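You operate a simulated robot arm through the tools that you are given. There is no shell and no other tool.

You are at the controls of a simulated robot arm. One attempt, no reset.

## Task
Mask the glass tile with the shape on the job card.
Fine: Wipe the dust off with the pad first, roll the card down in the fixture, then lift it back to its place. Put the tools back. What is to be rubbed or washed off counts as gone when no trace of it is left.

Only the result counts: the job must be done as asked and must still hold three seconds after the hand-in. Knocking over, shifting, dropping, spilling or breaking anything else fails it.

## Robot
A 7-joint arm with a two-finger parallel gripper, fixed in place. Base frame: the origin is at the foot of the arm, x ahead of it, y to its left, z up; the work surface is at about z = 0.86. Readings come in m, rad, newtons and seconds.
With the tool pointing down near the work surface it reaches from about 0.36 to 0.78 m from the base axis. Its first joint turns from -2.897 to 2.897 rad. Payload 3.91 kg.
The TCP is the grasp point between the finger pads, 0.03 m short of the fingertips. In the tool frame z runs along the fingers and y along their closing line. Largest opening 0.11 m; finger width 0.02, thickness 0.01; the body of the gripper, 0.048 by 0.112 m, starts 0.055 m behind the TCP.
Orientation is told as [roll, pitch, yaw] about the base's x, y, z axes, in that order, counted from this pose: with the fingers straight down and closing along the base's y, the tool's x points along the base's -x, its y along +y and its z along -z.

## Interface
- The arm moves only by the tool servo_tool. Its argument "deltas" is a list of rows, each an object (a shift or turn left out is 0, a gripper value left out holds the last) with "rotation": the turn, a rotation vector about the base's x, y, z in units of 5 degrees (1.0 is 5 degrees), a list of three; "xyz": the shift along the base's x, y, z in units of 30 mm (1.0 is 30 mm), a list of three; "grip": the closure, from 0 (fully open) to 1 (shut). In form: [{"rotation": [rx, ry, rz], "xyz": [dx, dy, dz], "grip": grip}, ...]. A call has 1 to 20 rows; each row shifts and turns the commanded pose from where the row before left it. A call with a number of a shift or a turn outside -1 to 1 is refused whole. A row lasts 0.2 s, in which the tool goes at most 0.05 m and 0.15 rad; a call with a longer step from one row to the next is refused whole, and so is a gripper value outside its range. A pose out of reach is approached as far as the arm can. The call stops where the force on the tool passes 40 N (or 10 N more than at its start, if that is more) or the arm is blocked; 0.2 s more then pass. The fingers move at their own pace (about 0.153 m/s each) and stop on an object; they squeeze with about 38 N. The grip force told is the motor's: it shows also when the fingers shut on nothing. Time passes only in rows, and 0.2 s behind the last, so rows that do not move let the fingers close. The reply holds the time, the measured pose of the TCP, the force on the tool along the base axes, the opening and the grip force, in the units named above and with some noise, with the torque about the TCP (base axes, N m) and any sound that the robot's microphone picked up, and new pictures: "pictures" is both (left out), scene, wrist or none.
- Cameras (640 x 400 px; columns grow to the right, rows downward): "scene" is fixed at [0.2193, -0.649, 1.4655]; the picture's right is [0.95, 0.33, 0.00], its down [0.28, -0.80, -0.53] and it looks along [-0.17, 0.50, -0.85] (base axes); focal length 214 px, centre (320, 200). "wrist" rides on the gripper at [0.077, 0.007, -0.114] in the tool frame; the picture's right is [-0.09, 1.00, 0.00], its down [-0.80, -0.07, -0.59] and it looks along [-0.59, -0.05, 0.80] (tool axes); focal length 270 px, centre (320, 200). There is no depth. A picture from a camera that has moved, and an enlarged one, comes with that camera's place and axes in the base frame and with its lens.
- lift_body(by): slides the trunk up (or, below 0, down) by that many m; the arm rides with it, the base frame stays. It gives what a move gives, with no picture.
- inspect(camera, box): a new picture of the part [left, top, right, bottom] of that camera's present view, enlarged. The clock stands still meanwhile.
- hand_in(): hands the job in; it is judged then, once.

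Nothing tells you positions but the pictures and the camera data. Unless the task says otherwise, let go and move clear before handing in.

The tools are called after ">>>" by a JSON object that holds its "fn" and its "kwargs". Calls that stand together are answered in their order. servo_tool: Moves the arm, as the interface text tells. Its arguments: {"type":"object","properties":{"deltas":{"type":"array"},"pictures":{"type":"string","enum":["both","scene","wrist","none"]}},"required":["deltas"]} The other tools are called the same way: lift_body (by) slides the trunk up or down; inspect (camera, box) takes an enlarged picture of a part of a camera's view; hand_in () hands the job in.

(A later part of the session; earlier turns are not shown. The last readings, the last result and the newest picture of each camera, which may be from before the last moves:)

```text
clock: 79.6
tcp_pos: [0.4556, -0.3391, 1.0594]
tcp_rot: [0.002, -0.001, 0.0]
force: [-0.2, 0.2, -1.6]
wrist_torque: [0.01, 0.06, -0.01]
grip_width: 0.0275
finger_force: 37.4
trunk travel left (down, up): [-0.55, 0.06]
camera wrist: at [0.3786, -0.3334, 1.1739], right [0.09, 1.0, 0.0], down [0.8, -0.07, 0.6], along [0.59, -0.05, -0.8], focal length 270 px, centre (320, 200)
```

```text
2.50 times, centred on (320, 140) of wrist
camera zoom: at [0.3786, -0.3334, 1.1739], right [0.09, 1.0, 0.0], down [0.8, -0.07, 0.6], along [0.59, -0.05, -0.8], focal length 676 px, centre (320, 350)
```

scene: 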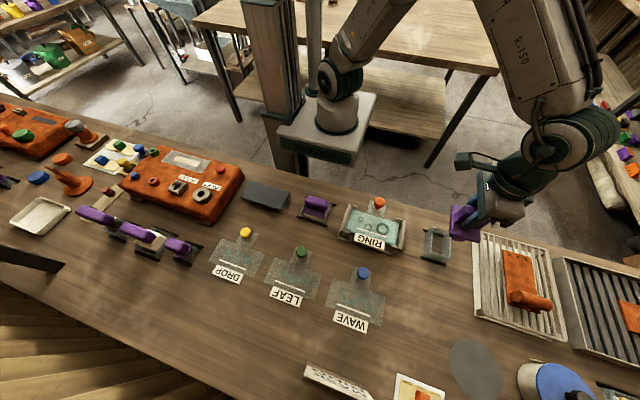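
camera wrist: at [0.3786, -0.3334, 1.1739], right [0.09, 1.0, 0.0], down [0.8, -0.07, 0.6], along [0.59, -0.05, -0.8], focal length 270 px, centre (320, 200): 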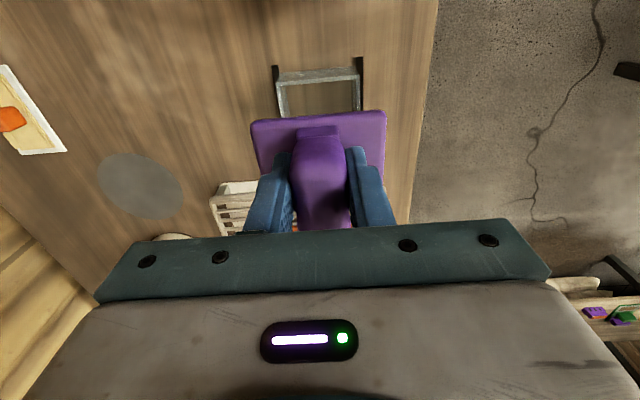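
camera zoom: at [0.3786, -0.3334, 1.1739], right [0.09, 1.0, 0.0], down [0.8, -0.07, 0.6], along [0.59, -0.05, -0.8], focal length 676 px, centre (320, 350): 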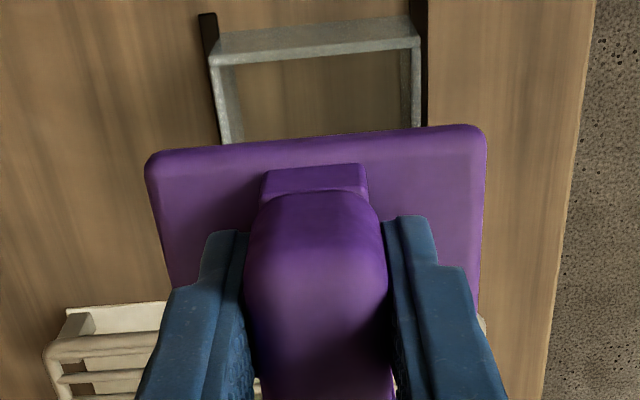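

The roller is out and its cradle is an open frame. To plan the rolling I need to see its underside, so I'll tilt it toward the scene camera.

>>> {"fn": "servo_tool", "kwargs": {"deltas": [{"xyz": [-0.3, 0, 0.8], "rotation": [-1, 0, 0]}, {"xyz": [-0.3, 0, 0.8], "rotation": [-1, 0, 0]}, {"xyz": [-0.3, 0, 0.4], "rotation": [-1, 0, 0]}, {"xyz": [-0.3, 0, 0], "rotation": [-1, 0, 0]}, {"xyz": [-0.3, 0, 0], "rotation": [-1, 0, 0]}, {"xyz": [-0.3, 0, 0], "rotation": [-1, 0, 0]}, {"rotation": [-1, 0, 0]}, {"rotation": [-1, 0, 0]}, {"rotation": [-1, 0, 0]}, {"rotation": [-1, 0, 0]}, {"rotation": [0, 0, 0]}]}}

>>> {"fn": "inspect", "kwargs": {"camera": "scene", "box": [370, 150, 500, 260]}}

```text
clock: 82.0
tcp_pos: [0.4038, -0.3406, 1.1181]
tcp_rot: [-0.872, 0.0, 0.001]
force: [0.0, 0.4, -2.1]
wrist_torque: [0.11, 0.03, 0.0]
grip_width: 0.0278
finger_force: 38.3
trunk travel left (down, up): [-0.55, 0.06]
camera wrist: at [0.3255, -0.2487, 1.1868], right [0.09, 0.64, -0.76], down [0.8, 0.41, 0.44], along [0.59, -0.65, -0.48], focal length 270 px, centre (320, 200)
```

scene: 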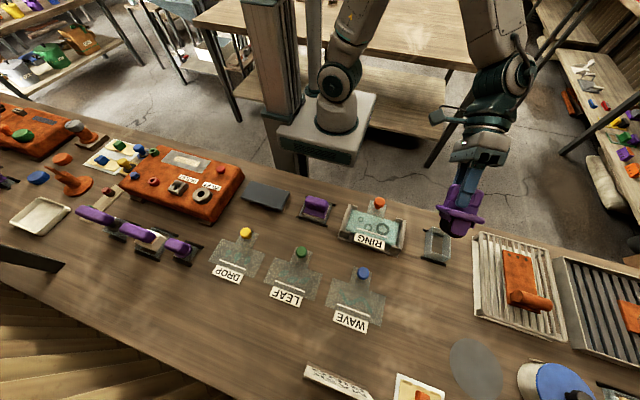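
wrist: 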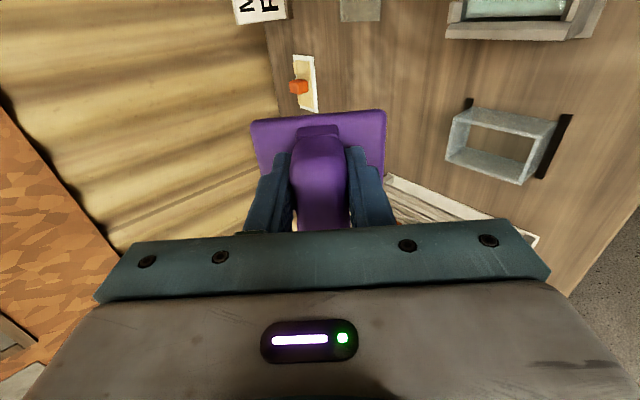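

```text
3.64 times, centred on (435, 205) of scene
camera zoom: at [0.2193, -0.649, 1.4655], right [0.95, 0.33, 0.0], down [0.28, -0.8, -0.53], along [-0.17, 0.5, -0.85], focal length 780 px, centre (-98, 182)
```

zoom: 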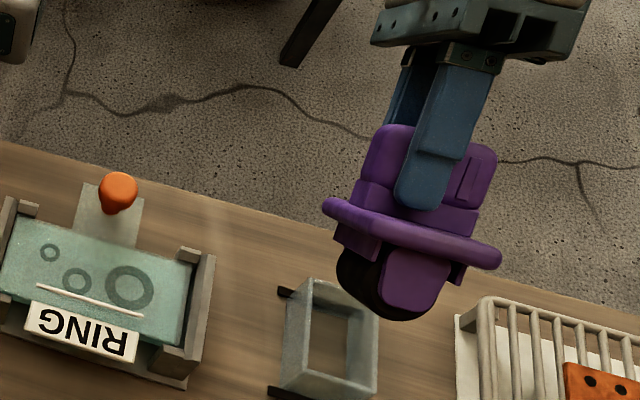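

Now it's clear: this is a brayer with a black roller whose axis runs along y, between purple cheeks, so it should roll along x. Before using it, I'll check the card's white bar closely to see whether it is raised.

>>> {"fn": "inspect", "kwargs": {"camera": "scene", "box": [365, 215, 405, 250]}}

>>> {"fn": "inspect", "kwargs": {"camera": "scene", "box": [415, 175, 475, 240]}}

>>> {"fn": "inspect", "kwargs": {"camera": "scene", "box": [330, 295, 390, 335]}}

```text
11.43 times, centred on (385, 232) of scene
camera zoom: at [0.2193, -0.649, 1.4655], right [0.95, 0.33, 0.0], down [0.28, -0.8, -0.53], along [-0.17, 0.5, -0.85], focal length 2451 px, centre (-423, -171)
```

zoom: 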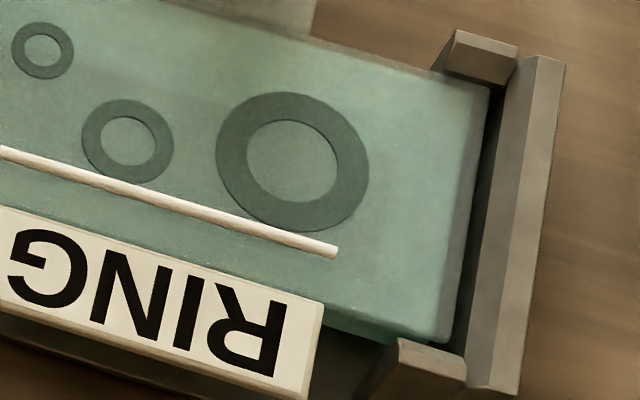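

```text
6.15 times, centred on (445, 208) of scene
camera zoom: at [0.2193, -0.649, 1.4655], right [0.95, 0.33, 0.0], down [0.28, -0.8, -0.53], along [-0.17, 0.5, -0.85], focal length 1320 px, centre (-449, 154)
```

zoom: 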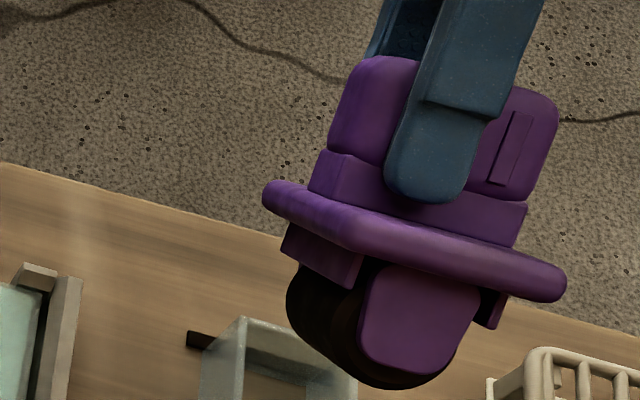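

```text
10.00 times, centred on (360, 315) of scene
camera zoom: at [0.2193, -0.649, 1.4655], right [0.95, 0.33, 0.0], down [0.28, -0.8, -0.53], along [-0.17, 0.5, -0.85], focal length 2145 px, centre (-80, -950)
```

zoom: 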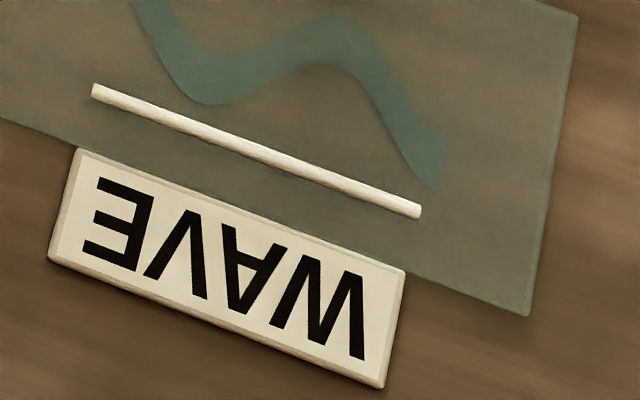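

The card's bar is only a thin strip. Its rings lie within ±47 mm in x of the card centre, and the roller axis is about +9 mm in x from the TCP. I'll straighten the tool and move above the card.

>>> {"fn": "servo_tool", "kwargs": {"deltas": [{"rotation": [1, 0, 0]}, {"xyz": [-0.2, 0, 0], "rotation": [1, 0, 0]}, {"xyz": [-0.5, 0, 0], "rotation": [1, 0, 0]}, {"xyz": [-0.5, 0, 0], "rotation": [1, 0, 0]}, {"xyz": [-0.6, 0, 0], "rotation": [1, 0, 0]}, {"xyz": [-0.6, 0, 0], "rotation": [1, 0, 0]}, {"xyz": [-0.6, -0.1, 0], "rotation": [1, 0, 0]}, {"xyz": [-0.6, -0.1, 0], "rotation": [1, 0, 0]}, {"xyz": [-0.5, -0.1, 0], "rotation": [1, 0, 0]}, {"xyz": [-0.36, -0.08, 0], "rotation": [1, 0, 0]}, {"xyz": [0, 0, 0]}]}}

>>> {"fn": "inspect", "kwargs": {"camera": "wrist", "box": [200, 0, 440, 160]}}

>>> {"fn": "inspect", "kwargs": {"camera": "scene", "box": [335, 180, 425, 260]}}

```text
clock: 84.4
tcp_pos: [0.2697, -0.3507, 1.1198]
tcp_rot: [0.003, -0.001, 0.001]
force: [-0.7, -0.2, -2.4]
wrist_torque: [0.0, 0.0, -0.04]
grip_width: 0.0274
finger_force: 37.9
trunk travel left (down, up): [-0.55, 0.06]
camera wrist: at [0.1915, -0.3454, 1.2329], right [0.09, 1.0, 0.0], down [0.8, -0.07, 0.6], along [0.59, -0.05, -0.8], focal length 270 px, centre (320, 200)
```

scene: 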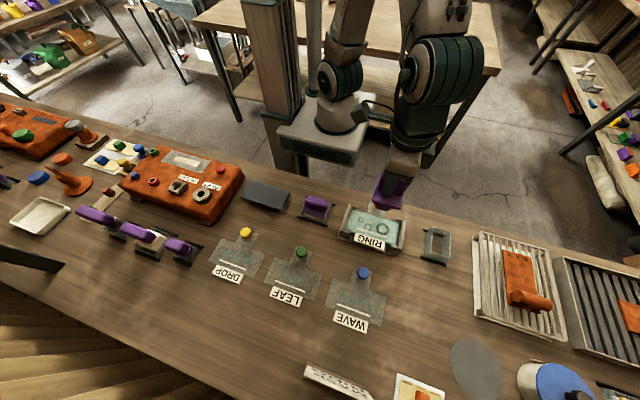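
wrist: 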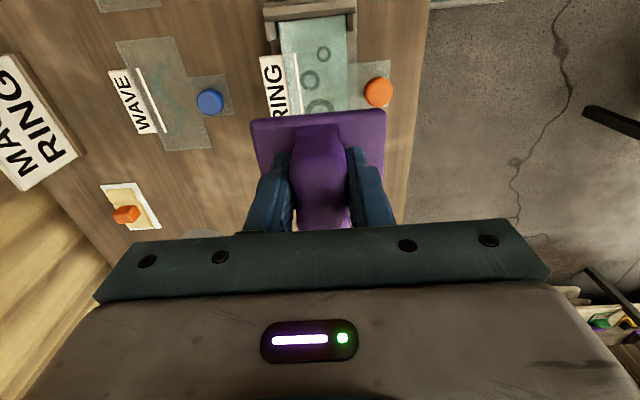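

```text
2.50 times, centred on (320, 80) of wrist
camera zoom: at [0.1915, -0.3454, 1.2329], right [0.09, 1.0, 0.0], down [0.8, -0.07, 0.6], along [0.59, -0.05, -0.8], focal length 676 px, centre (320, 500)
```

zoom: 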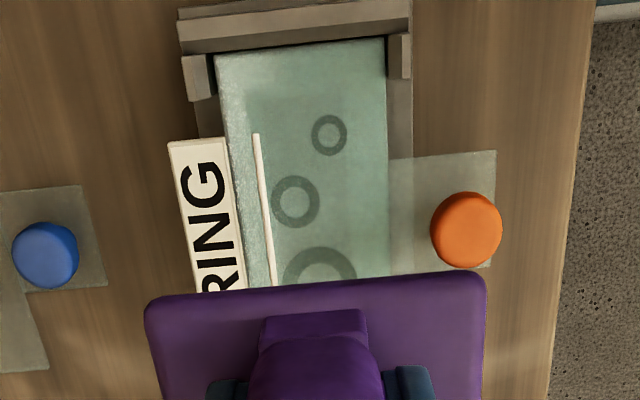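

```text
5.00 times, centred on (380, 220) of scene
camera zoom: at [0.2193, -0.649, 1.4655], right [0.95, 0.33, 0.0], down [0.28, -0.8, -0.53], along [-0.17, 0.5, -0.85], focal length 1072 px, centre (20, 100)
```

zoom: 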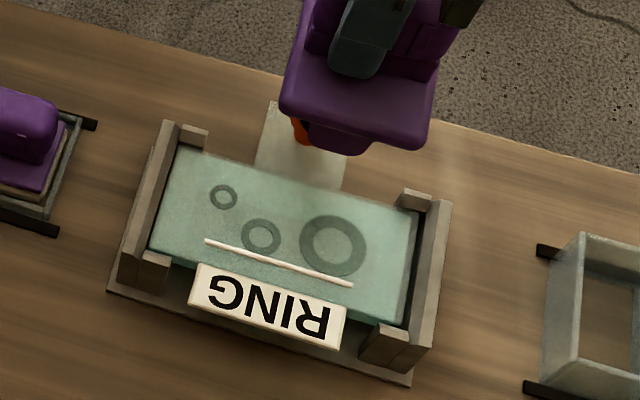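

>>> {"fn": "servo_tool", "kwargs": {"deltas": [{"xyz": [0, -0.03, -0.9]}, {"xyz": [0, 0, -0.9]}, {"xyz": [0, 0, -0.9]}, {"xyz": [0, 0, -0.7]}, {"xyz": [0, 0, 0]}]}}

>>> {"fn": "inspect", "kwargs": {"camera": "wrist", "box": [200, 0, 440, 160]}}

>>> {"fn": "inspect", "kwargs": {"camera": "scene", "box": [335, 180, 425, 260]}}

```text
clock: 85.6
tcp_pos: [0.2685, -0.351, 1.016]
tcp_rot: [0.002, -0.001, 0.0]
force: [0.6, 0.8, -2.4]
wrist_torque: [-0.02, 0.01, 0.01]
grip_width: 0.0277
finger_force: 37.8
trunk travel left (down, up): [-0.55, 0.06]
camera wrist: at [0.1906, -0.3463, 1.1296], right [0.09, 1.0, 0.0], down [0.8, -0.07, 0.6], along [0.59, -0.05, -0.8], focal length 270 px, centre (320, 200)
```

scene: 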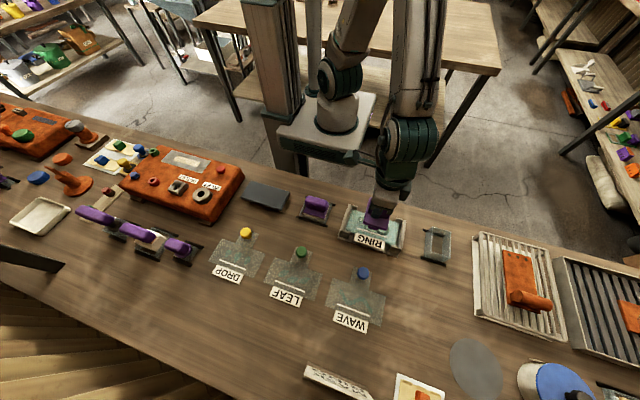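
wrist: 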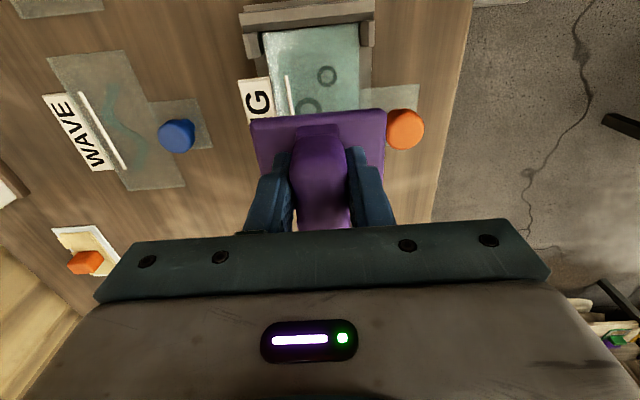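

```text
2.50 times, centred on (320, 80) of wrist
camera zoom: at [0.1906, -0.3463, 1.1296], right [0.09, 1.0, 0.0], down [0.8, -0.07, 0.6], along [0.59, -0.05, -0.8], focal length 676 px, centre (320, 500)
```

zoom: 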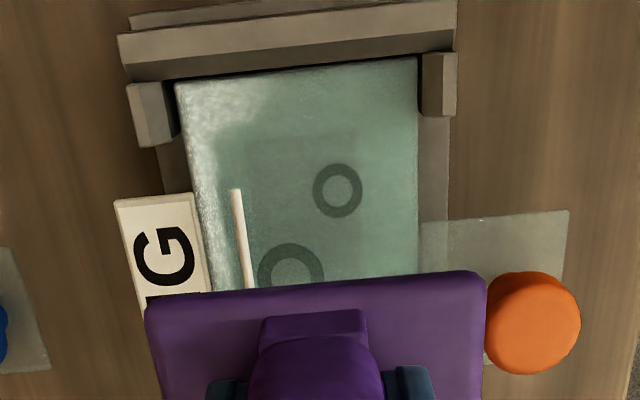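

```text
5.00 times, centred on (380, 220) of scene
camera zoom: at [0.2193, -0.649, 1.4655], right [0.95, 0.33, 0.0], down [0.28, -0.8, -0.53], along [-0.17, 0.5, -0.85], focal length 1072 px, centre (20, 100)
```

zoom: 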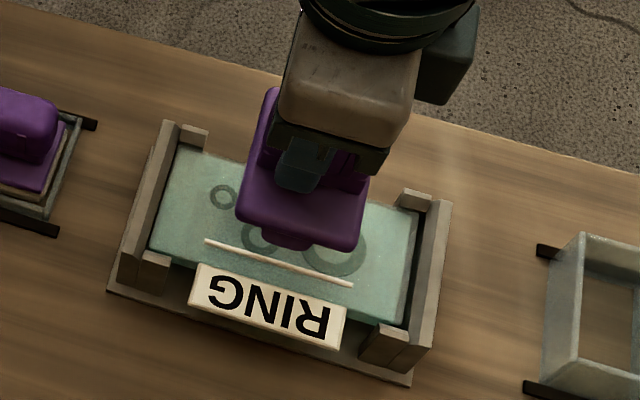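

>>> {"fn": "servo_tool", "kwargs": {"deltas": [{"xyz": [0, -0.02, -0.3]}, {"xyz": [0, 0, -0.2]}, {"xyz": [0, 0, -0.1]}, {"xyz": [0, 0, 0]}], "pictures": "none"}}

>>> {"fn": "servo_tool", "kwargs": {"deltas": [{"xyz": [0, 0, -0.07]}, {"xyz": [0, 0, 0]}], "pictures": "none"}}

>>> {"fn": "servo_tool", "kwargs": {"deltas": [{"xyz": [0, 0, -0.07]}, {"xyz": [0, 0, 0]}], "pictures": "none"}}

```text
clock: 86.6
tcp_pos: [0.2695, -0.3523, 0.9992]
tcp_rot: [0.003, 0.0, 0.001]
force: [0.6, -2.1, -3.6]
wrist_torque: [0.02, 0.05, -0.04]
grip_width: 0.0277
finger_force: 38.3
trunk travel left (down, up): [-0.55, 0.06]
```

```text
clock: 87.2
tcp_pos: [0.2704, -0.3525, 0.9966]
tcp_rot: [0.003, -0.001, 0.0]
force: [0.7, 0.2, -1.0]
wrist_torque: [0.01, 0.02, 0.03]
grip_width: 0.0276
finger_force: 37.7
trunk travel left (down, up): [-0.55, 0.06]
```

```text
clock: 87.8
tcp_pos: [0.2697, -0.3519, 0.9932]
tcp_rot: [0.001, -0.001, 0.0]
force: [-0.6, 0.4, -3.2]
wrist_torque: [0.03, 0.04, -0.03]
grip_width: 0.0276
finger_force: 37.6
trunk travel left (down, up): [-0.55, 0.06]
```

>>> {"fn": "servo_tool", "kwargs": {"deltas": [{"xyz": [0, 0, -0.04]}, {"xyz": [0, 0, 0]}], "pictures": "none"}}

>>> {"fn": "servo_tool", "kwargs": {"deltas": [{"xyz": [0, 0, -0.04]}, {"xyz": [0, 0, 0]}], "pictures": "none"}}

>>> {"fn": "servo_tool", "kwargs": {"deltas": [{"xyz": [0, 0, -0.04]}, {"xyz": [0, 0, 0]}], "pictures": "scene"}}

>>> {"fn": "inspect", "kwargs": {"camera": "scene", "box": [335, 180, 425, 260]}}

```text
clock: 88.4
tcp_pos: [0.2692, -0.3527, 0.9934]
tcp_rot: [0.001, -0.001, 0.0]
force: [-0.4, -0.1, -2.0]
wrist_torque: [0.05, 0.03, -0.01]
grip_width: 0.0279
finger_force: 38.0
trunk travel left (down, up): [-0.55, 0.06]
```

```text
clock: 89.0
tcp_pos: [0.2692, -0.353, 0.991]
tcp_rot: [0.003, -0.001, -0.001]
force: [0.9, -0.5, -3.3]
wrist_torque: [0.0, 0.0, 0.03]
grip_width: 0.0279
finger_force: 38.2
trunk travel left (down, up): [-0.55, 0.06]
```

```text
clock: 89.6
tcp_pos: [0.2703, -0.3523, 0.9914]
tcp_rot: [0.004, -0.002, 0.002]
force: [0.1, 0.7, -2.9]
wrist_torque: [0.0, 0.04, -0.02]
grip_width: 0.0278
finger_force: 37.9
trunk travel left (down, up): [-0.55, 0.06]
```

scene: 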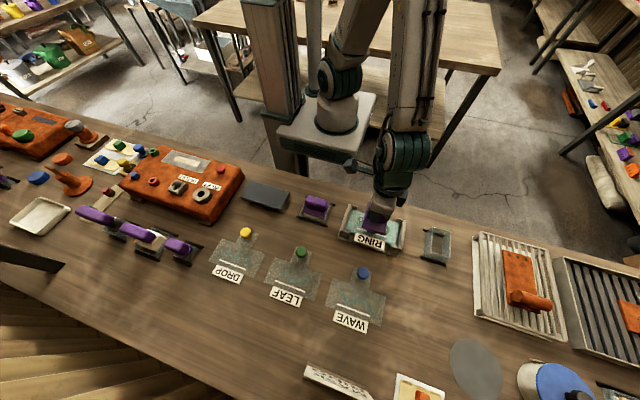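

```text
5.00 times, centred on (380, 220) of scene
camera zoom: at [0.2193, -0.649, 1.4655], right [0.95, 0.33, 0.0], down [0.28, -0.8, -0.53], along [-0.17, 0.5, -0.85], focal length 1072 px, centre (20, 100)
```

zoom: 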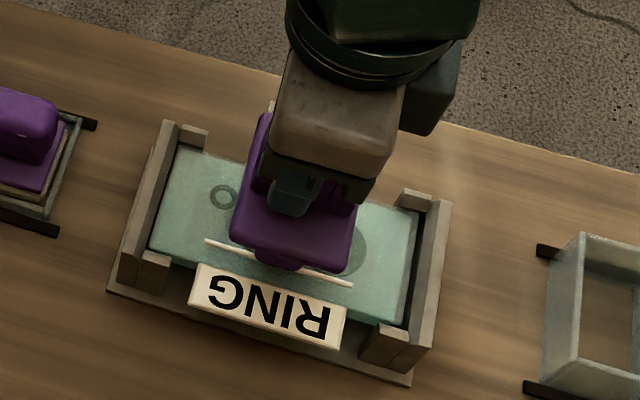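

>>> {"fn": "servo_tool", "kwargs": {"deltas": [{"xyz": [0, 0, -0.04]}, {"xyz": [0, 0, 0]}], "pictures": "none"}}

>>> {"fn": "servo_tool", "kwargs": {"deltas": [{"xyz": [0, 0, -0.04]}, {"xyz": [0, 0, 0]}], "pictures": "none"}}

>>> {"fn": "servo_tool", "kwargs": {"deltas": [{"xyz": [0, 0, -0.04]}, {"xyz": [0, 0, 0]}], "pictures": "none"}}

```text
clock: 90.2
tcp_pos: [0.2698, -0.3519, 0.9892]
tcp_rot: [0.003, -0.003, -0.001]
force: [-0.8, 0.7, 6.7]
wrist_torque: [-0.01, -0.06, 0.0]
grip_width: 0.0277
finger_force: 37.7
trunk travel left (down, up): [-0.55, 0.06]
```

```text
clock: 90.8
tcp_pos: [0.269, -0.3527, 0.9907]
tcp_rot: [-0.002, -0.004, 0.0]
force: [-0.9, 0.5, 23.4]
wrist_torque: [0.13, -0.17, 0.0]
grip_width: 0.0277
finger_force: 38.6
trunk travel left (down, up): [-0.55, 0.06]
```

```text
clock: 91.3
tcp_pos: [0.2717, -0.3535, 0.9902]
tcp_rot: [-0.002, -0.008, 0.002]
force: [-1.1, 5.6, 21.4]
wrist_torque: [0.58, -0.17, 0.04]
grip_width: 0.0279
finger_force: 38.1
trunk travel left (down, up): [-0.55, 0.06]
stopped in row 2: the force on the tool passed its limit at 41 N (the readings are from after the stop); the commanded pose is now the measured one
```

The roller touches the card at TCP z ≈ 0.990 with about 21 N, and the contact is well centred. I'll roll toward -x first.

>>> {"fn": "servo_tool", "kwargs": {"deltas": [{"xyz": [-0.2, 0, 0]}, {"xyz": [-0.2, 0, 0]}, {"xyz": [-0.2, 0, 0]}, {"xyz": [-0.2, 0, 0]}, {"xyz": [0, 0, 0]}], "pictures": "wrist"}}

>>> {"fn": "inspect", "kwargs": {"camera": "wrist", "box": [200, 0, 440, 160]}}

>>> {"fn": "inspect", "kwargs": {"camera": "scene", "box": [335, 180, 425, 260]}}

```text
clock: 92.7
tcp_pos: [0.2464, -0.3541, 0.9911]
tcp_rot: [-0.006, -0.009, 0.001]
force: [0.8, 4.3, 21.1]
wrist_torque: [0.59, -0.17, 0.0]
grip_width: 0.0278
finger_force: 37.4
trunk travel left (down, up): [-0.55, 0.06]
stopped in row 5: the force on the tool passed its limit at 40 N (the readings are from after the stop); the commanded pose is now the measured one
camera wrist: at [0.1685, -0.3464, 1.1035], right [0.09, 1.0, -0.01], down [0.8, -0.07, 0.6], along [0.6, -0.06, -0.8], focal length 270 px, centre (320, 200)
```

wrist: 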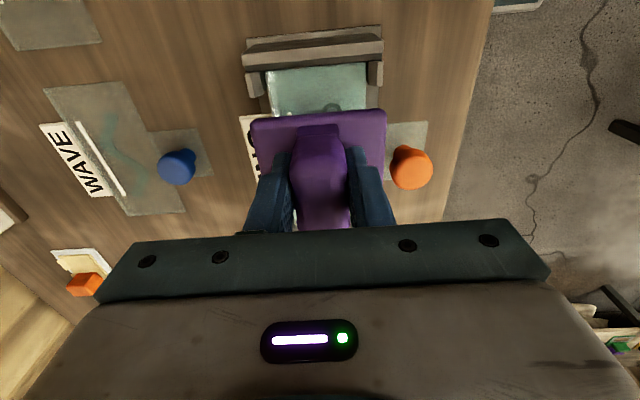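

```text
2.50 times, centred on (320, 80) of wrist
camera zoom: at [0.1685, -0.3464, 1.1035], right [0.09, 1.0, -0.01], down [0.8, -0.07, 0.6], along [0.6, -0.06, -0.8], focal length 676 px, centre (320, 500)
```

zoom: 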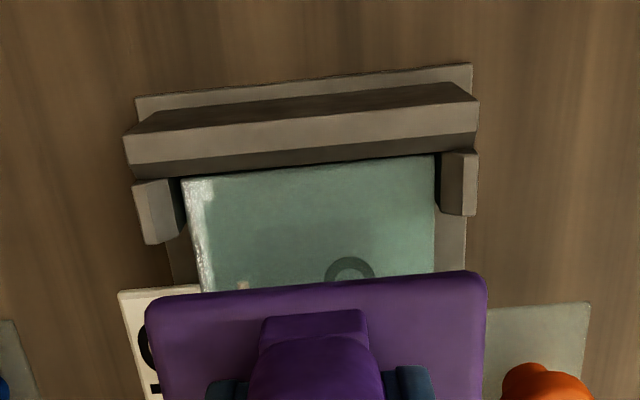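

```text
5.00 times, centred on (380, 220) of scene
camera zoom: at [0.2193, -0.649, 1.4655], right [0.95, 0.33, 0.0], down [0.28, -0.8, -0.53], along [-0.17, 0.5, -0.85], focal length 1072 px, centre (20, 100)
```

zoom: 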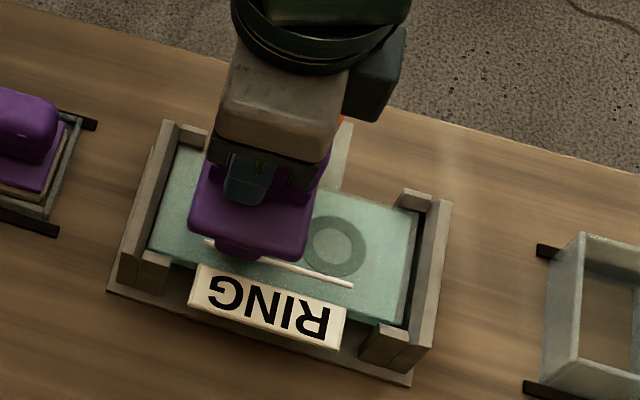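

>>> {"fn": "servo_tool", "kwargs": {"deltas": [{"xyz": [-0.1, 0.02, 0.015], "rotation": [0.07, 0.1, 0]}, {"xyz": [-0.2, 0, 0]}, {"xyz": [-0.2, 0, 0]}], "pictures": "wrist"}}

>>> {"fn": "inspect", "kwargs": {"camera": "wrist", "box": [200, 20, 440, 160]}}

>>> {"fn": "inspect", "kwargs": {"camera": "scene", "box": [335, 180, 425, 260]}}

```text
clock: 93.5
tcp_pos: [0.2299, -0.3543, 0.9904]
tcp_rot: [-0.001, 0.002, -0.001]
force: [-0.4, -4.0, 20.2]
wrist_torque: [-0.32, -0.14, -0.01]
grip_width: 0.0278
finger_force: 38.4
trunk travel left (down, up): [-0.55, 0.06]
camera wrist: at [0.1529, -0.3473, 1.1043], right [0.09, 1.0, 0.0], down [0.8, -0.07, 0.59], along [0.59, -0.05, -0.81], focal length 270 px, centre (320, 200)
```

wrist: 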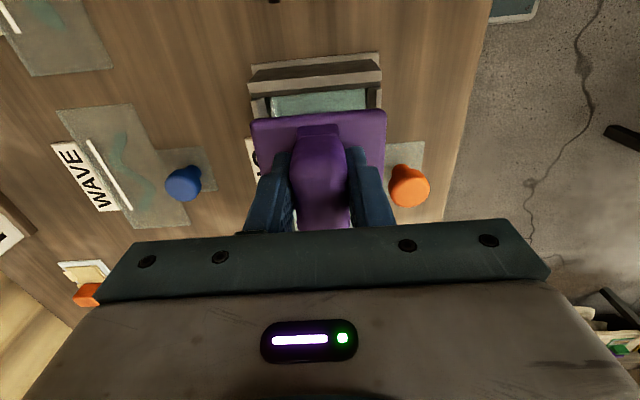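

```text
2.67 times, centred on (320, 90) of wrist
camera zoom: at [0.1529, -0.3473, 1.1043], right [0.09, 1.0, 0.0], down [0.8, -0.07, 0.59], along [0.59, -0.05, -0.81], focal length 721 px, centre (320, 493)
```

zoom: 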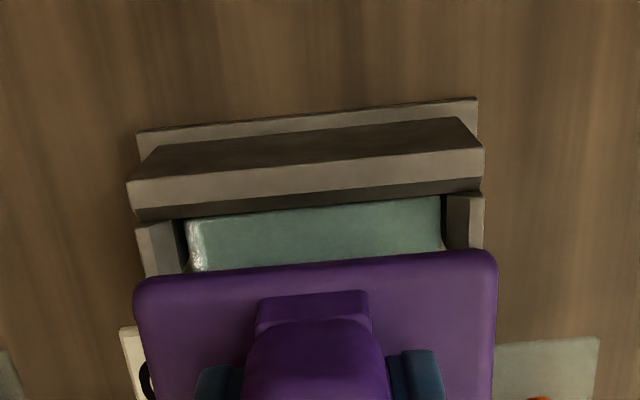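

```text
5.00 times, centred on (380, 220) of scene
camera zoom: at [0.2193, -0.649, 1.4655], right [0.95, 0.33, 0.0], down [0.28, -0.8, -0.53], along [-0.17, 0.5, -0.85], focal length 1072 px, centre (20, 100)
```

zoom: 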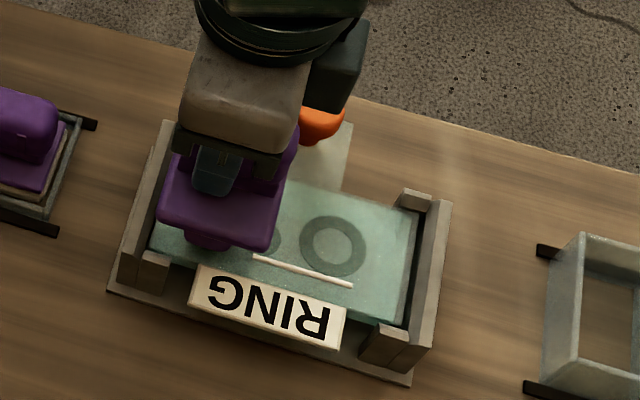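

>>> {"fn": "servo_tool", "kwargs": {"deltas": [{"xyz": [-0.12, 0, 0.003]}, {"xyz": [-0.12, 0, 0]}, {"xyz": [-0.06, 0, 0]}], "pictures": "none"}}

>>> {"fn": "inspect", "kwargs": {"camera": "scene", "box": [335, 180, 425, 260]}}

```text
clock: 94.3
tcp_pos: [0.2232, -0.3528, 0.9897]
tcp_rot: [0.0, 0.004, 0.0]
force: [-0.6, -1.4, 29.3]
wrist_torque: [-0.11, -0.22, -0.04]
grip_width: 0.0278
finger_force: 37.8
trunk travel left (down, up): [-0.55, 0.06]
```

```text
5.00 times, centred on (380, 220) of scene
camera zoom: at [0.2193, -0.649, 1.4655], right [0.95, 0.33, 0.0], down [0.28, -0.8, -0.53], along [-0.17, 0.5, -0.85], focal length 1072 px, centre (20, 100)
```

zoom: 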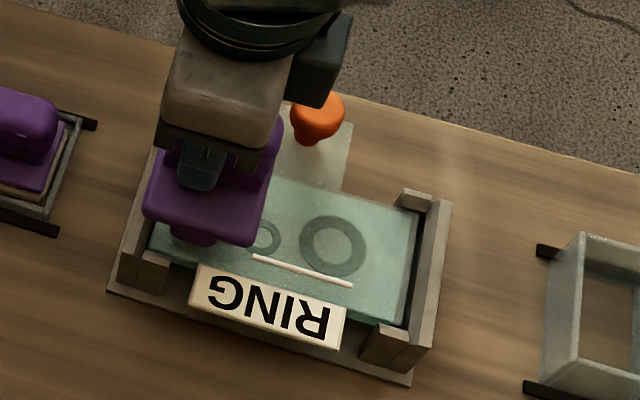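

>>> {"fn": "servo_tool", "kwargs": {"deltas": [{"xyz": [-0.1, 0, 0.01]}, {"xyz": [0, 0, 0]}], "pictures": "none"}}

>>> {"fn": "servo_tool", "kwargs": {"deltas": [{"xyz": [0.15, 0, 0]}, {"xyz": [0.2, 0, 0]}, {"xyz": [0.2, 0, 0]}, {"xyz": [0.2, 0, 0]}, {"xyz": [0.2, 0, 0]}], "pictures": "none"}}

```text
clock: 94.9
tcp_pos: [0.2189, -0.3525, 0.9895]
tcp_rot: [0.0, 0.001, -0.001]
force: [0.7, -4.2, 29.1]
wrist_torque: [-0.2, -0.19, -0.03]
grip_width: 0.0274
finger_force: 38.0
trunk travel left (down, up): [-0.55, 0.06]
```

```text
clock: 96.1
tcp_pos: [0.2485, -0.3544, 0.9894]
tcp_rot: [0.001, 0.003, 0.003]
force: [0.3, 2.4, 25.0]
wrist_torque: [0.17, -0.19, 0.01]
grip_width: 0.0274
finger_force: 37.5
trunk travel left (down, up): [-0.55, 0.06]
```

>>> {"fn": "servo_tool", "kwargs": {"deltas": [{"xyz": [0.2, 0, 0]}, {"xyz": [0.2, 0, 0]}, {"xyz": [0.2, 0, 0]}, {"xyz": [0.2, 0, 0]}, {"xyz": [0.2, 0, 0]}], "pictures": "none"}}

>>> {"fn": "servo_tool", "kwargs": {"deltas": [{"xyz": [0.2, 0, 0]}, {"xyz": [0.2, 0, 0]}, {"xyz": [0.2, 0, 0]}, {"xyz": [0.2, 0, 0]}, {"xyz": [0.15, 0, 0]}], "pictures": "wrist"}}

>>> {"fn": "inspect", "kwargs": {"camera": "scene", "box": [335, 180, 425, 260]}}

>>> {"fn": "inspect", "kwargs": {"camera": "wrist", "box": [200, 0, 440, 160]}}

```text
clock: 97.3
tcp_pos: [0.2773, -0.3525, 0.9883]
tcp_rot: [0.0, 0.002, 0.0]
force: [-0.9, 1.8, 22.3]
wrist_torque: [0.08, -0.14, 0.01]
grip_width: 0.0278
finger_force: 37.5
trunk travel left (down, up): [-0.55, 0.06]
```

```text
clock: 98.5
tcp_pos: [0.3063, -0.3542, 0.9901]
tcp_rot: [0.003, 0.004, 0.0]
force: [0.0, -0.8, 18.5]
wrist_torque: [-0.13, -0.11, -0.01]
grip_width: 0.0277
finger_force: 38.4
trunk travel left (down, up): [-0.55, 0.06]
camera wrist: at [0.2288, -0.3474, 1.1043], right [0.09, 1.0, 0.0], down [0.8, -0.07, 0.59], along [0.59, -0.05, -0.81], focal length 270 px, centre (320, 200)
```

wrist: 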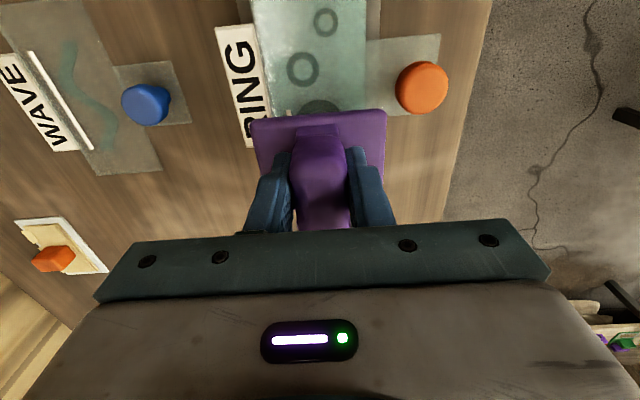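

```text
5.00 times, centred on (380, 220) of scene
camera zoom: at [0.2193, -0.649, 1.4655], right [0.95, 0.33, 0.0], down [0.28, -0.8, -0.53], along [-0.17, 0.5, -0.85], focal length 1072 px, centre (20, 100)
```

zoom: 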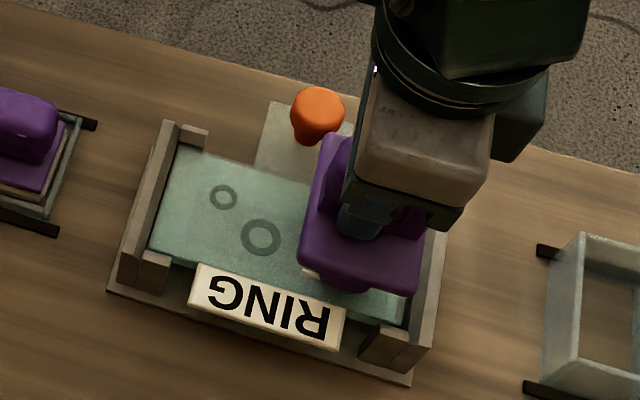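

```text
2.50 times, centred on (320, 80) of wrist
camera zoom: at [0.2288, -0.3474, 1.1043], right [0.09, 1.0, 0.0], down [0.8, -0.07, 0.59], along [0.59, -0.05, -0.81], focal length 676 px, centre (320, 500)
```

zoom: 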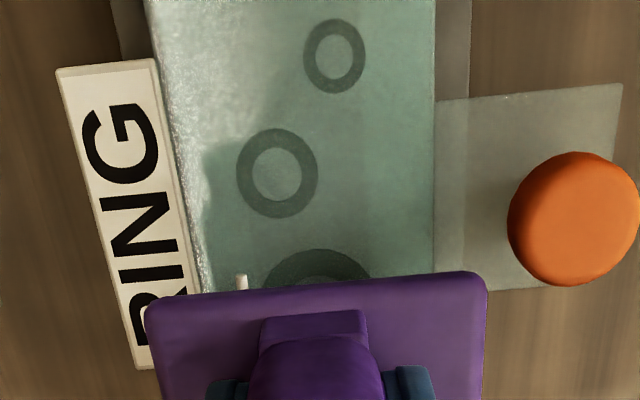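

Useful discovery: the white bar is a progress indicator and it vanishes where the roller has passed. I'll keep rolling toward +x to clear the rest.

>>> {"fn": "servo_tool", "kwargs": {"deltas": [{"xyz": [0.15, 0, -0.005]}, {"xyz": [0.15, 0, 0]}, {"xyz": [0.1, 0, 0]}, {"xyz": [0.1, 0, 0]}], "pictures": "wrist"}}

>>> {"fn": "inspect", "kwargs": {"camera": "scene", "box": [335, 180, 425, 260]}}

>>> {"fn": "inspect", "kwargs": {"camera": "wrist", "box": [200, 0, 440, 160]}}

```text
clock: 99.5
tcp_pos: [0.3222, -0.3531, 0.99]
tcp_rot: [0.002, 0.001, 0.0]
force: [-0.2, -0.7, 11.6]
wrist_torque: [-0.13, -0.06, -0.03]
grip_width: 0.0277
finger_force: 38.1
trunk travel left (down, up): [-0.55, 0.06]
camera wrist: at [0.2438, -0.3475, 1.1044], right [0.09, 1.0, 0.0], down [0.8, -0.07, 0.59], along [0.59, -0.05, -0.81], focal length 270 px, centre (320, 200)
```

wrist: 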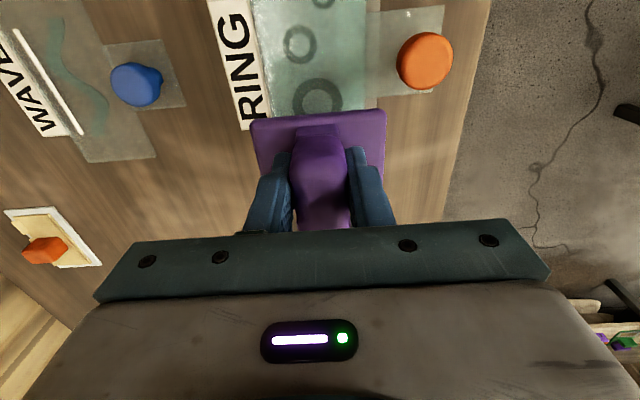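

```text
5.00 times, centred on (380, 220) of scene
camera zoom: at [0.2193, -0.649, 1.4655], right [0.95, 0.33, 0.0], down [0.28, -0.8, -0.53], along [-0.17, 0.5, -0.85], focal length 1072 px, centre (20, 100)
```

zoom: 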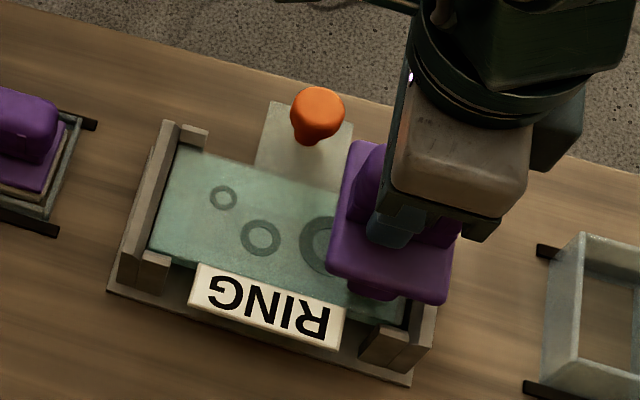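

```text
2.50 times, centred on (320, 80) of wrist
camera zoom: at [0.2438, -0.3475, 1.1044], right [0.09, 1.0, 0.0], down [0.8, -0.07, 0.59], along [0.59, -0.05, -0.81], focal length 676 px, centre (320, 500)
```

zoom: 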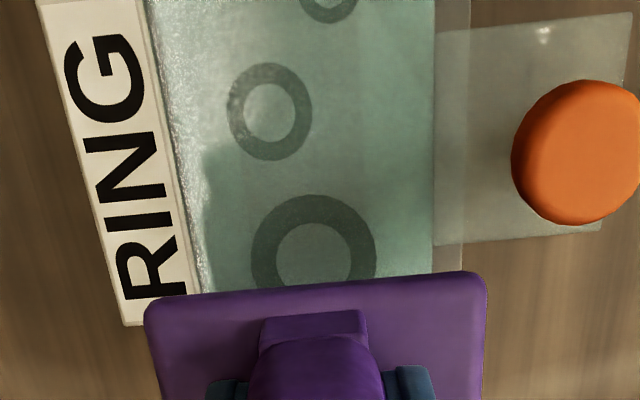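

>>> {"fn": "servo_tool", "kwargs": {"deltas": [{"xyz": [0, 0, -0.015]}, {"xyz": [0.06, 0, 0]}, {"xyz": [-0.15, 0, 0]}, {"xyz": [-0.2, 0, 0]}, {"xyz": [-0.2, 0, 0]}], "pictures": "none"}}

>>> {"fn": "servo_tool", "kwargs": {"deltas": [{"xyz": [-0.2, 0, 0.004]}, {"xyz": [-0.2, 0, 0]}, {"xyz": [-0.2, 0, 0]}, {"xyz": [-0.2, 0, 0]}, {"xyz": [-0.2, 0, 0]}], "pictures": "none"}}

>>> {"fn": "inspect", "kwargs": {"camera": "scene", "box": [335, 180, 425, 260]}}

```text
clock: 100.7
tcp_pos: [0.3067, -0.3521, 0.9909]
tcp_rot: [0.001, 0.002, 0.001]
force: [0.7, -0.4, 18.7]
wrist_torque: [0.08, -0.17, 0.0]
grip_width: 0.0279
finger_force: 37.9
trunk travel left (down, up): [-0.55, 0.06]
```

```text
clock: 101.9
tcp_pos: [0.2768, -0.3534, 0.9902]
tcp_rot: [0.002, 0.005, -0.001]
force: [-0.6, 0.4, 21.0]
wrist_torque: [0.03, -0.15, 0.03]
grip_width: 0.0274
finger_force: 37.7
trunk travel left (down, up): [-0.55, 0.06]
```

```text
5.00 times, centred on (380, 220) of scene
camera zoom: at [0.2193, -0.649, 1.4655], right [0.95, 0.33, 0.0], down [0.28, -0.8, -0.53], along [-0.17, 0.5, -0.85], focal length 1072 px, centre (20, 100)
```

zoom: 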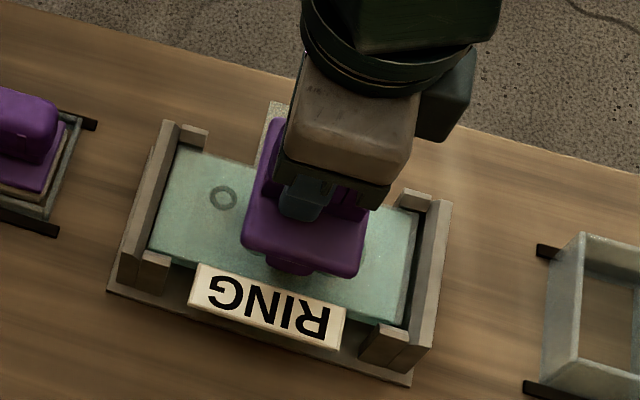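

The bar has disappeared entirely. I'll finish this pass to the near end, then lift the roller.

>>> {"fn": "servo_tool", "kwargs": {"deltas": [{"xyz": [-0.2, 0, 0.003]}, {"xyz": [-0.2, 0, 0]}, {"xyz": [-0.2, 0, 0.003]}, {"xyz": [-0.2, 0, 0]}, {"xyz": [-0.2, 0, 0.003]}, {"xyz": [-0.2, 0, 0]}, {"xyz": [-0.2, 0, 0]}, {"xyz": [-0.2, 0, 0]}, {"xyz": [-0.15, 0, 0]}], "pictures": "none"}}

>>> {"fn": "servo_tool", "kwargs": {"deltas": [{"xyz": [0.1, 0, 0.1]}, {"xyz": [0.2, 0, 0.5]}, {"xyz": [0, 0, 0.8]}, {"xyz": [0, 0, 0.8]}, {"xyz": [0, 0, 0.8]}, {"xyz": [0, 0, 0]}]}}

>>> {"fn": "inspect", "kwargs": {"camera": "scene", "box": [335, 180, 425, 260]}}

```text
clock: 103.9
tcp_pos: [0.2247, -0.3527, 0.9907]
tcp_rot: [0.004, 0.005, 0.0]
force: [0.5, 0.6, 11.5]
wrist_torque: [0.06, -0.09, 0.02]
grip_width: 0.0276
finger_force: 37.7
trunk travel left (down, up): [-0.55, 0.06]
```

```text
clock: 105.3
tcp_pos: [0.2342, -0.3535, 1.0802]
tcp_rot: [0.003, 0.005, 0.001]
force: [0.1, 0.6, -2.6]
wrist_torque: [-0.01, 0.02, -0.01]
grip_width: 0.0275
finger_force: 37.9
trunk travel left (down, up): [-0.55, 0.06]
camera wrist: at [0.1569, -0.3491, 1.1934], right [0.09, 1.0, 0.0], down [0.8, -0.07, 0.59], along [0.59, -0.05, -0.81], focal length 270 px, centre (320, 200)
```

scene: 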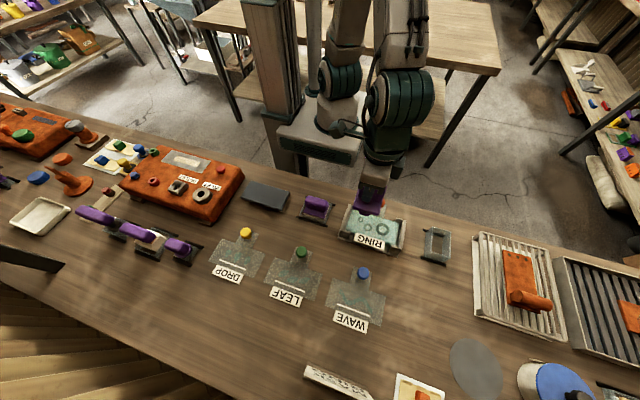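
wrist: 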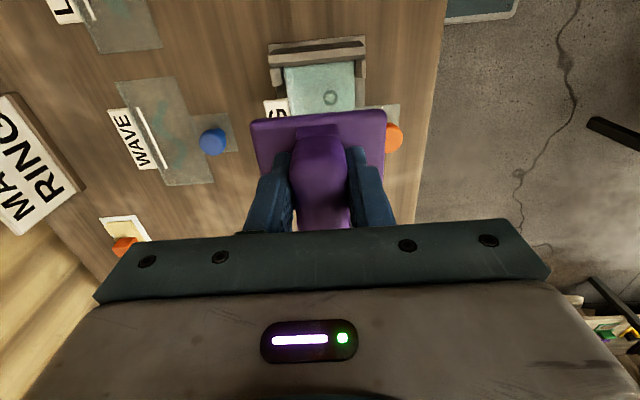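

```text
5.00 times, centred on (380, 220) of scene
camera zoom: at [0.2193, -0.649, 1.4655], right [0.95, 0.33, 0.0], down [0.28, -0.8, -0.53], along [-0.17, 0.5, -0.85], focal length 1072 px, centre (20, 100)
```

zoom: 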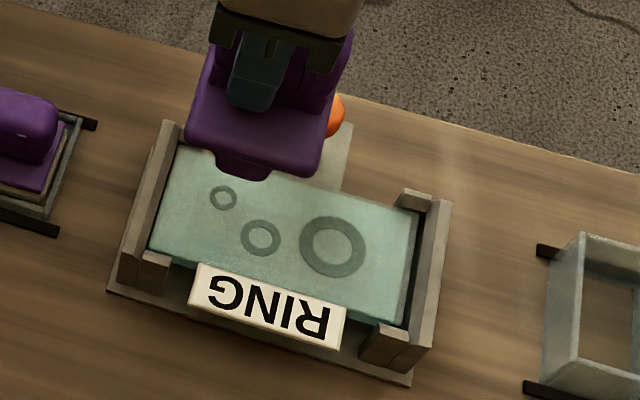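

The RING card is fully rolled. Now I'll return the roller to its cradle at (0.4574, -0.3405).

>>> {"fn": "servo_tool", "kwargs": {"deltas": [{"xyz": [0.5, 0.048, 0.3], "rotation": [-0.03, -0.055, 0]}, {"xyz": [0.85, 0.048, 0]}, {"xyz": [0.85, 0.048, 0]}, {"xyz": [0.85, 0.048, 0]}, {"xyz": [0.85, 0.048, 0]}, {"xyz": [0.85, 0.048, 0]}, {"xyz": [0.85, 0.048, 0]}, {"xyz": [0.85, 0.048, 0]}, {"xyz": [0.85, 0.04, 0]}, {"xyz": [0.14, 0, 0]}, {"xyz": [0, 0, 0]}]}}

>>> {"fn": "inspect", "kwargs": {"camera": "wrist", "box": [220, 60, 420, 220]}}

```text
clock: 107.7
tcp_pos: [0.4566, -0.3418, 1.0883]
tcp_rot: [0.0, -0.001, 0.002]
force: [0.1, -0.6, -2.0]
wrist_torque: [-0.02, 0.03, -0.01]
grip_width: 0.0276
finger_force: 37.6
trunk travel left (down, up): [-0.55, 0.06]
camera wrist: at [0.3788, -0.3346, 1.2022], right [0.09, 1.0, 0.0], down [0.8, -0.07, 0.6], along [0.59, -0.05, -0.8], focal length 270 px, centre (320, 200)
```

scene: 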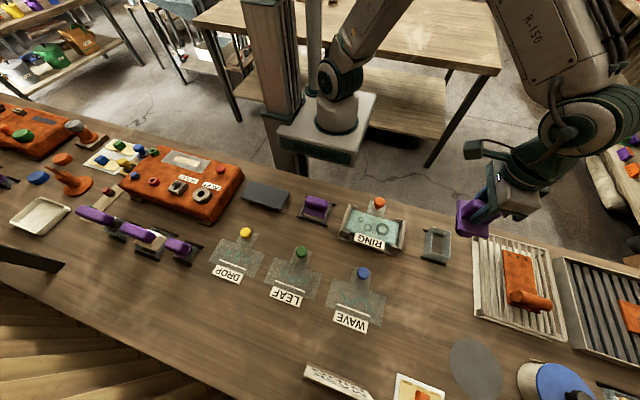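
wrist: 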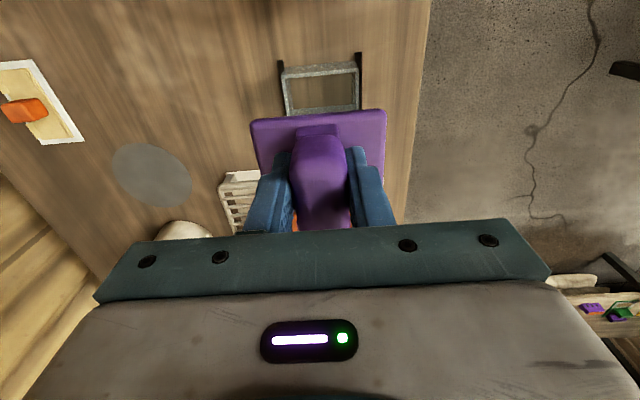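

```text
2.50 times, centred on (320, 140) of wrist
camera zoom: at [0.3788, -0.3346, 1.2022], right [0.09, 1.0, 0.0], down [0.8, -0.07, 0.6], along [0.59, -0.05, -0.8], focal length 676 px, centre (320, 350)
```

zoom: 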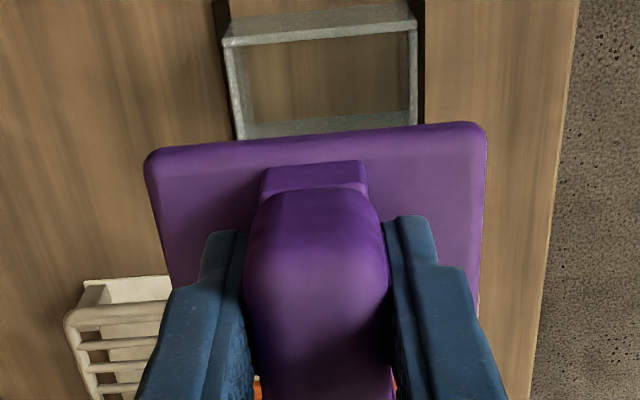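

>>> {"fn": "servo_tool", "kwargs": {"deltas": [{"xyz": [0.01, 0.03, -0.9]}, {"xyz": [0, 0, -0.06]}, {"xyz": [0, 0, 0]}, {"xyz": [0, 0, 0]}], "pictures": "wrist"}}

>>> {"fn": "inspect", "kwargs": {"camera": "wrist", "box": [220, 60, 420, 220]}}

```text
clock: 108.7
tcp_pos: [0.4574, -0.3409, 1.0608]
tcp_rot: [0.0, -0.002, 0.0]
force: [-1.1, 0.3, -3.0]
wrist_torque: [-0.01, 0.03, 0.04]
grip_width: 0.0276
finger_force: 38.1
trunk travel left (down, up): [-0.55, 0.06]
camera wrist: at [0.3788, -0.335, 1.1745], right [0.09, 1.0, 0.0], down [0.8, -0.07, 0.6], along [0.59, -0.05, -0.8], focal length 270 px, centre (320, 200)
```

wrist: 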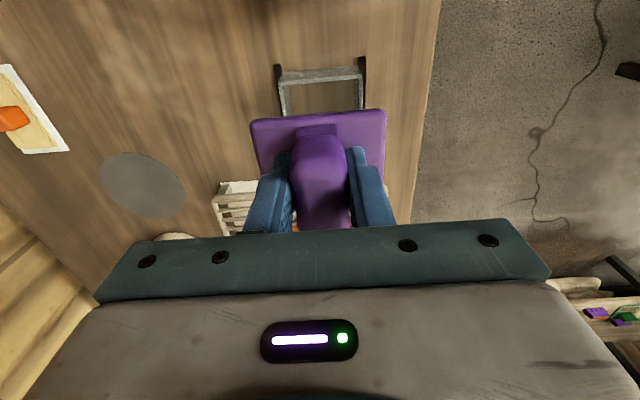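

```text
2.50 times, centred on (320, 140) of wrist
camera zoom: at [0.3788, -0.335, 1.1745], right [0.09, 1.0, 0.0], down [0.8, -0.07, 0.6], along [0.59, -0.05, -0.8], focal length 676 px, centre (320, 350)
```

zoom: 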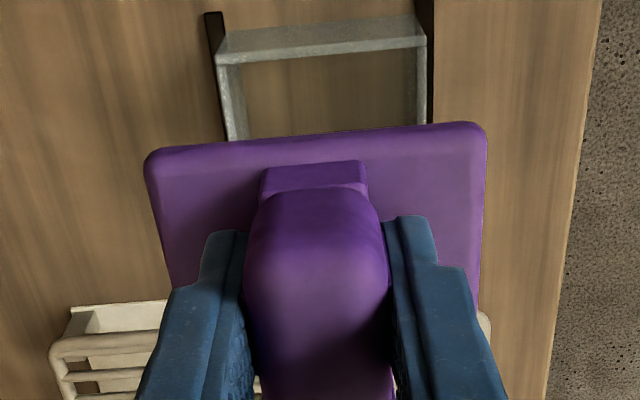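

The cradle appears about 7 px off compared with the pick-up view, and the roller slipped about 1.5 mm in the grip. I'll correct by roughly +0.8 mm in x and +2.3 mm in y, then descend to just above the cradle.

>>> {"fn": "servo_tool", "kwargs": {"deltas": [{"xyz": [0.027, 0.075, 0]}, {"xyz": [0, 0, -0.4]}, {"xyz": [0, 0, -0.4]}, {"xyz": [0, 0, 0]}, {"xyz": [0, 0, 0]}]}}

>>> {"fn": "inspect", "kwargs": {"camera": "wrist", "box": [220, 60, 420, 220]}}

>>> {"fn": "inspect", "kwargs": {"camera": "scene", "box": [410, 190, 490, 270]}}

```text
clock: 109.9
tcp_pos: [0.4577, -0.3391, 1.0364]
tcp_rot: [0.001, -0.003, 0.001]
force: [-0.5, 0.0, -2.1]
wrist_torque: [-0.02, -0.01, -0.01]
grip_width: 0.0275
finger_force: 37.9
trunk travel left (down, up): [-0.55, 0.06]
camera wrist: at [0.3794, -0.3327, 1.1501], right [0.09, 1.0, 0.0], down [0.8, -0.07, 0.6], along [0.59, -0.05, -0.8], focal length 270 px, centre (320, 200)
```

scene: 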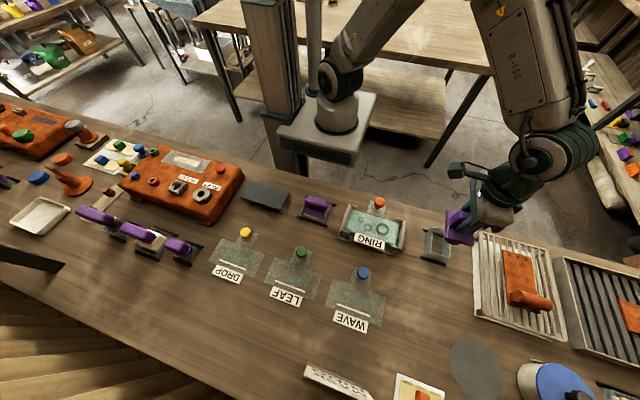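
wrist: 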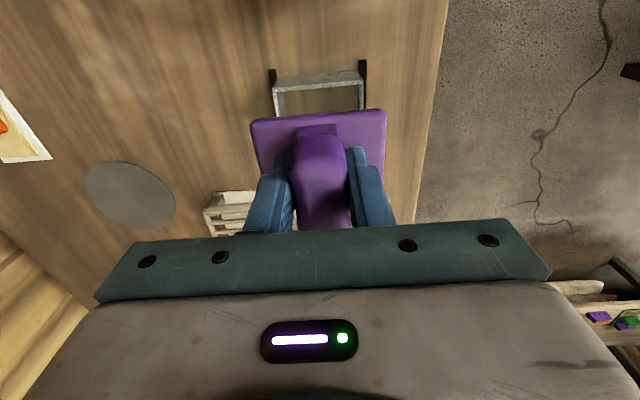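

```text
2.50 times, centred on (320, 140) of wrist
camera zoom: at [0.3794, -0.3327, 1.1501], right [0.09, 1.0, 0.0], down [0.8, -0.07, 0.6], along [0.59, -0.05, -0.8], focal length 676 px, centre (320, 350)
```

zoom: 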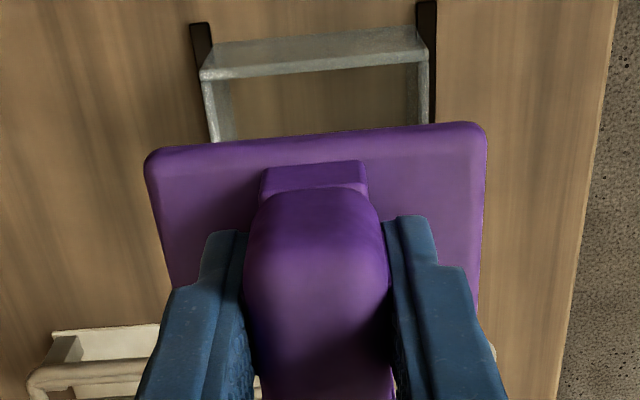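

```text
5.00 times, centred on (450, 230) of scene
camera zoom: at [0.2193, -0.649, 1.4655], right [0.95, 0.33, 0.0], down [0.28, -0.8, -0.53], along [-0.17, 0.5, -0.85], focal length 1072 px, centre (-330, 50)
```

zoom: 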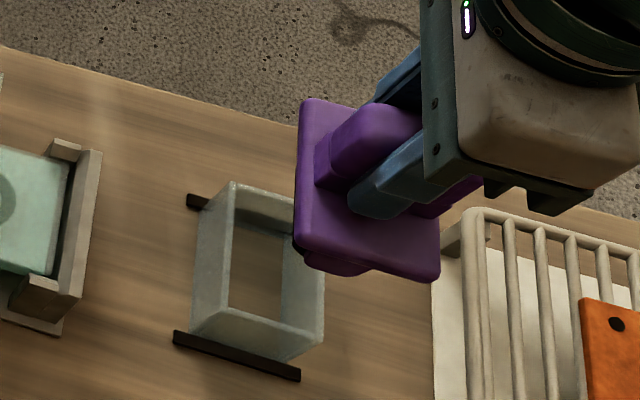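

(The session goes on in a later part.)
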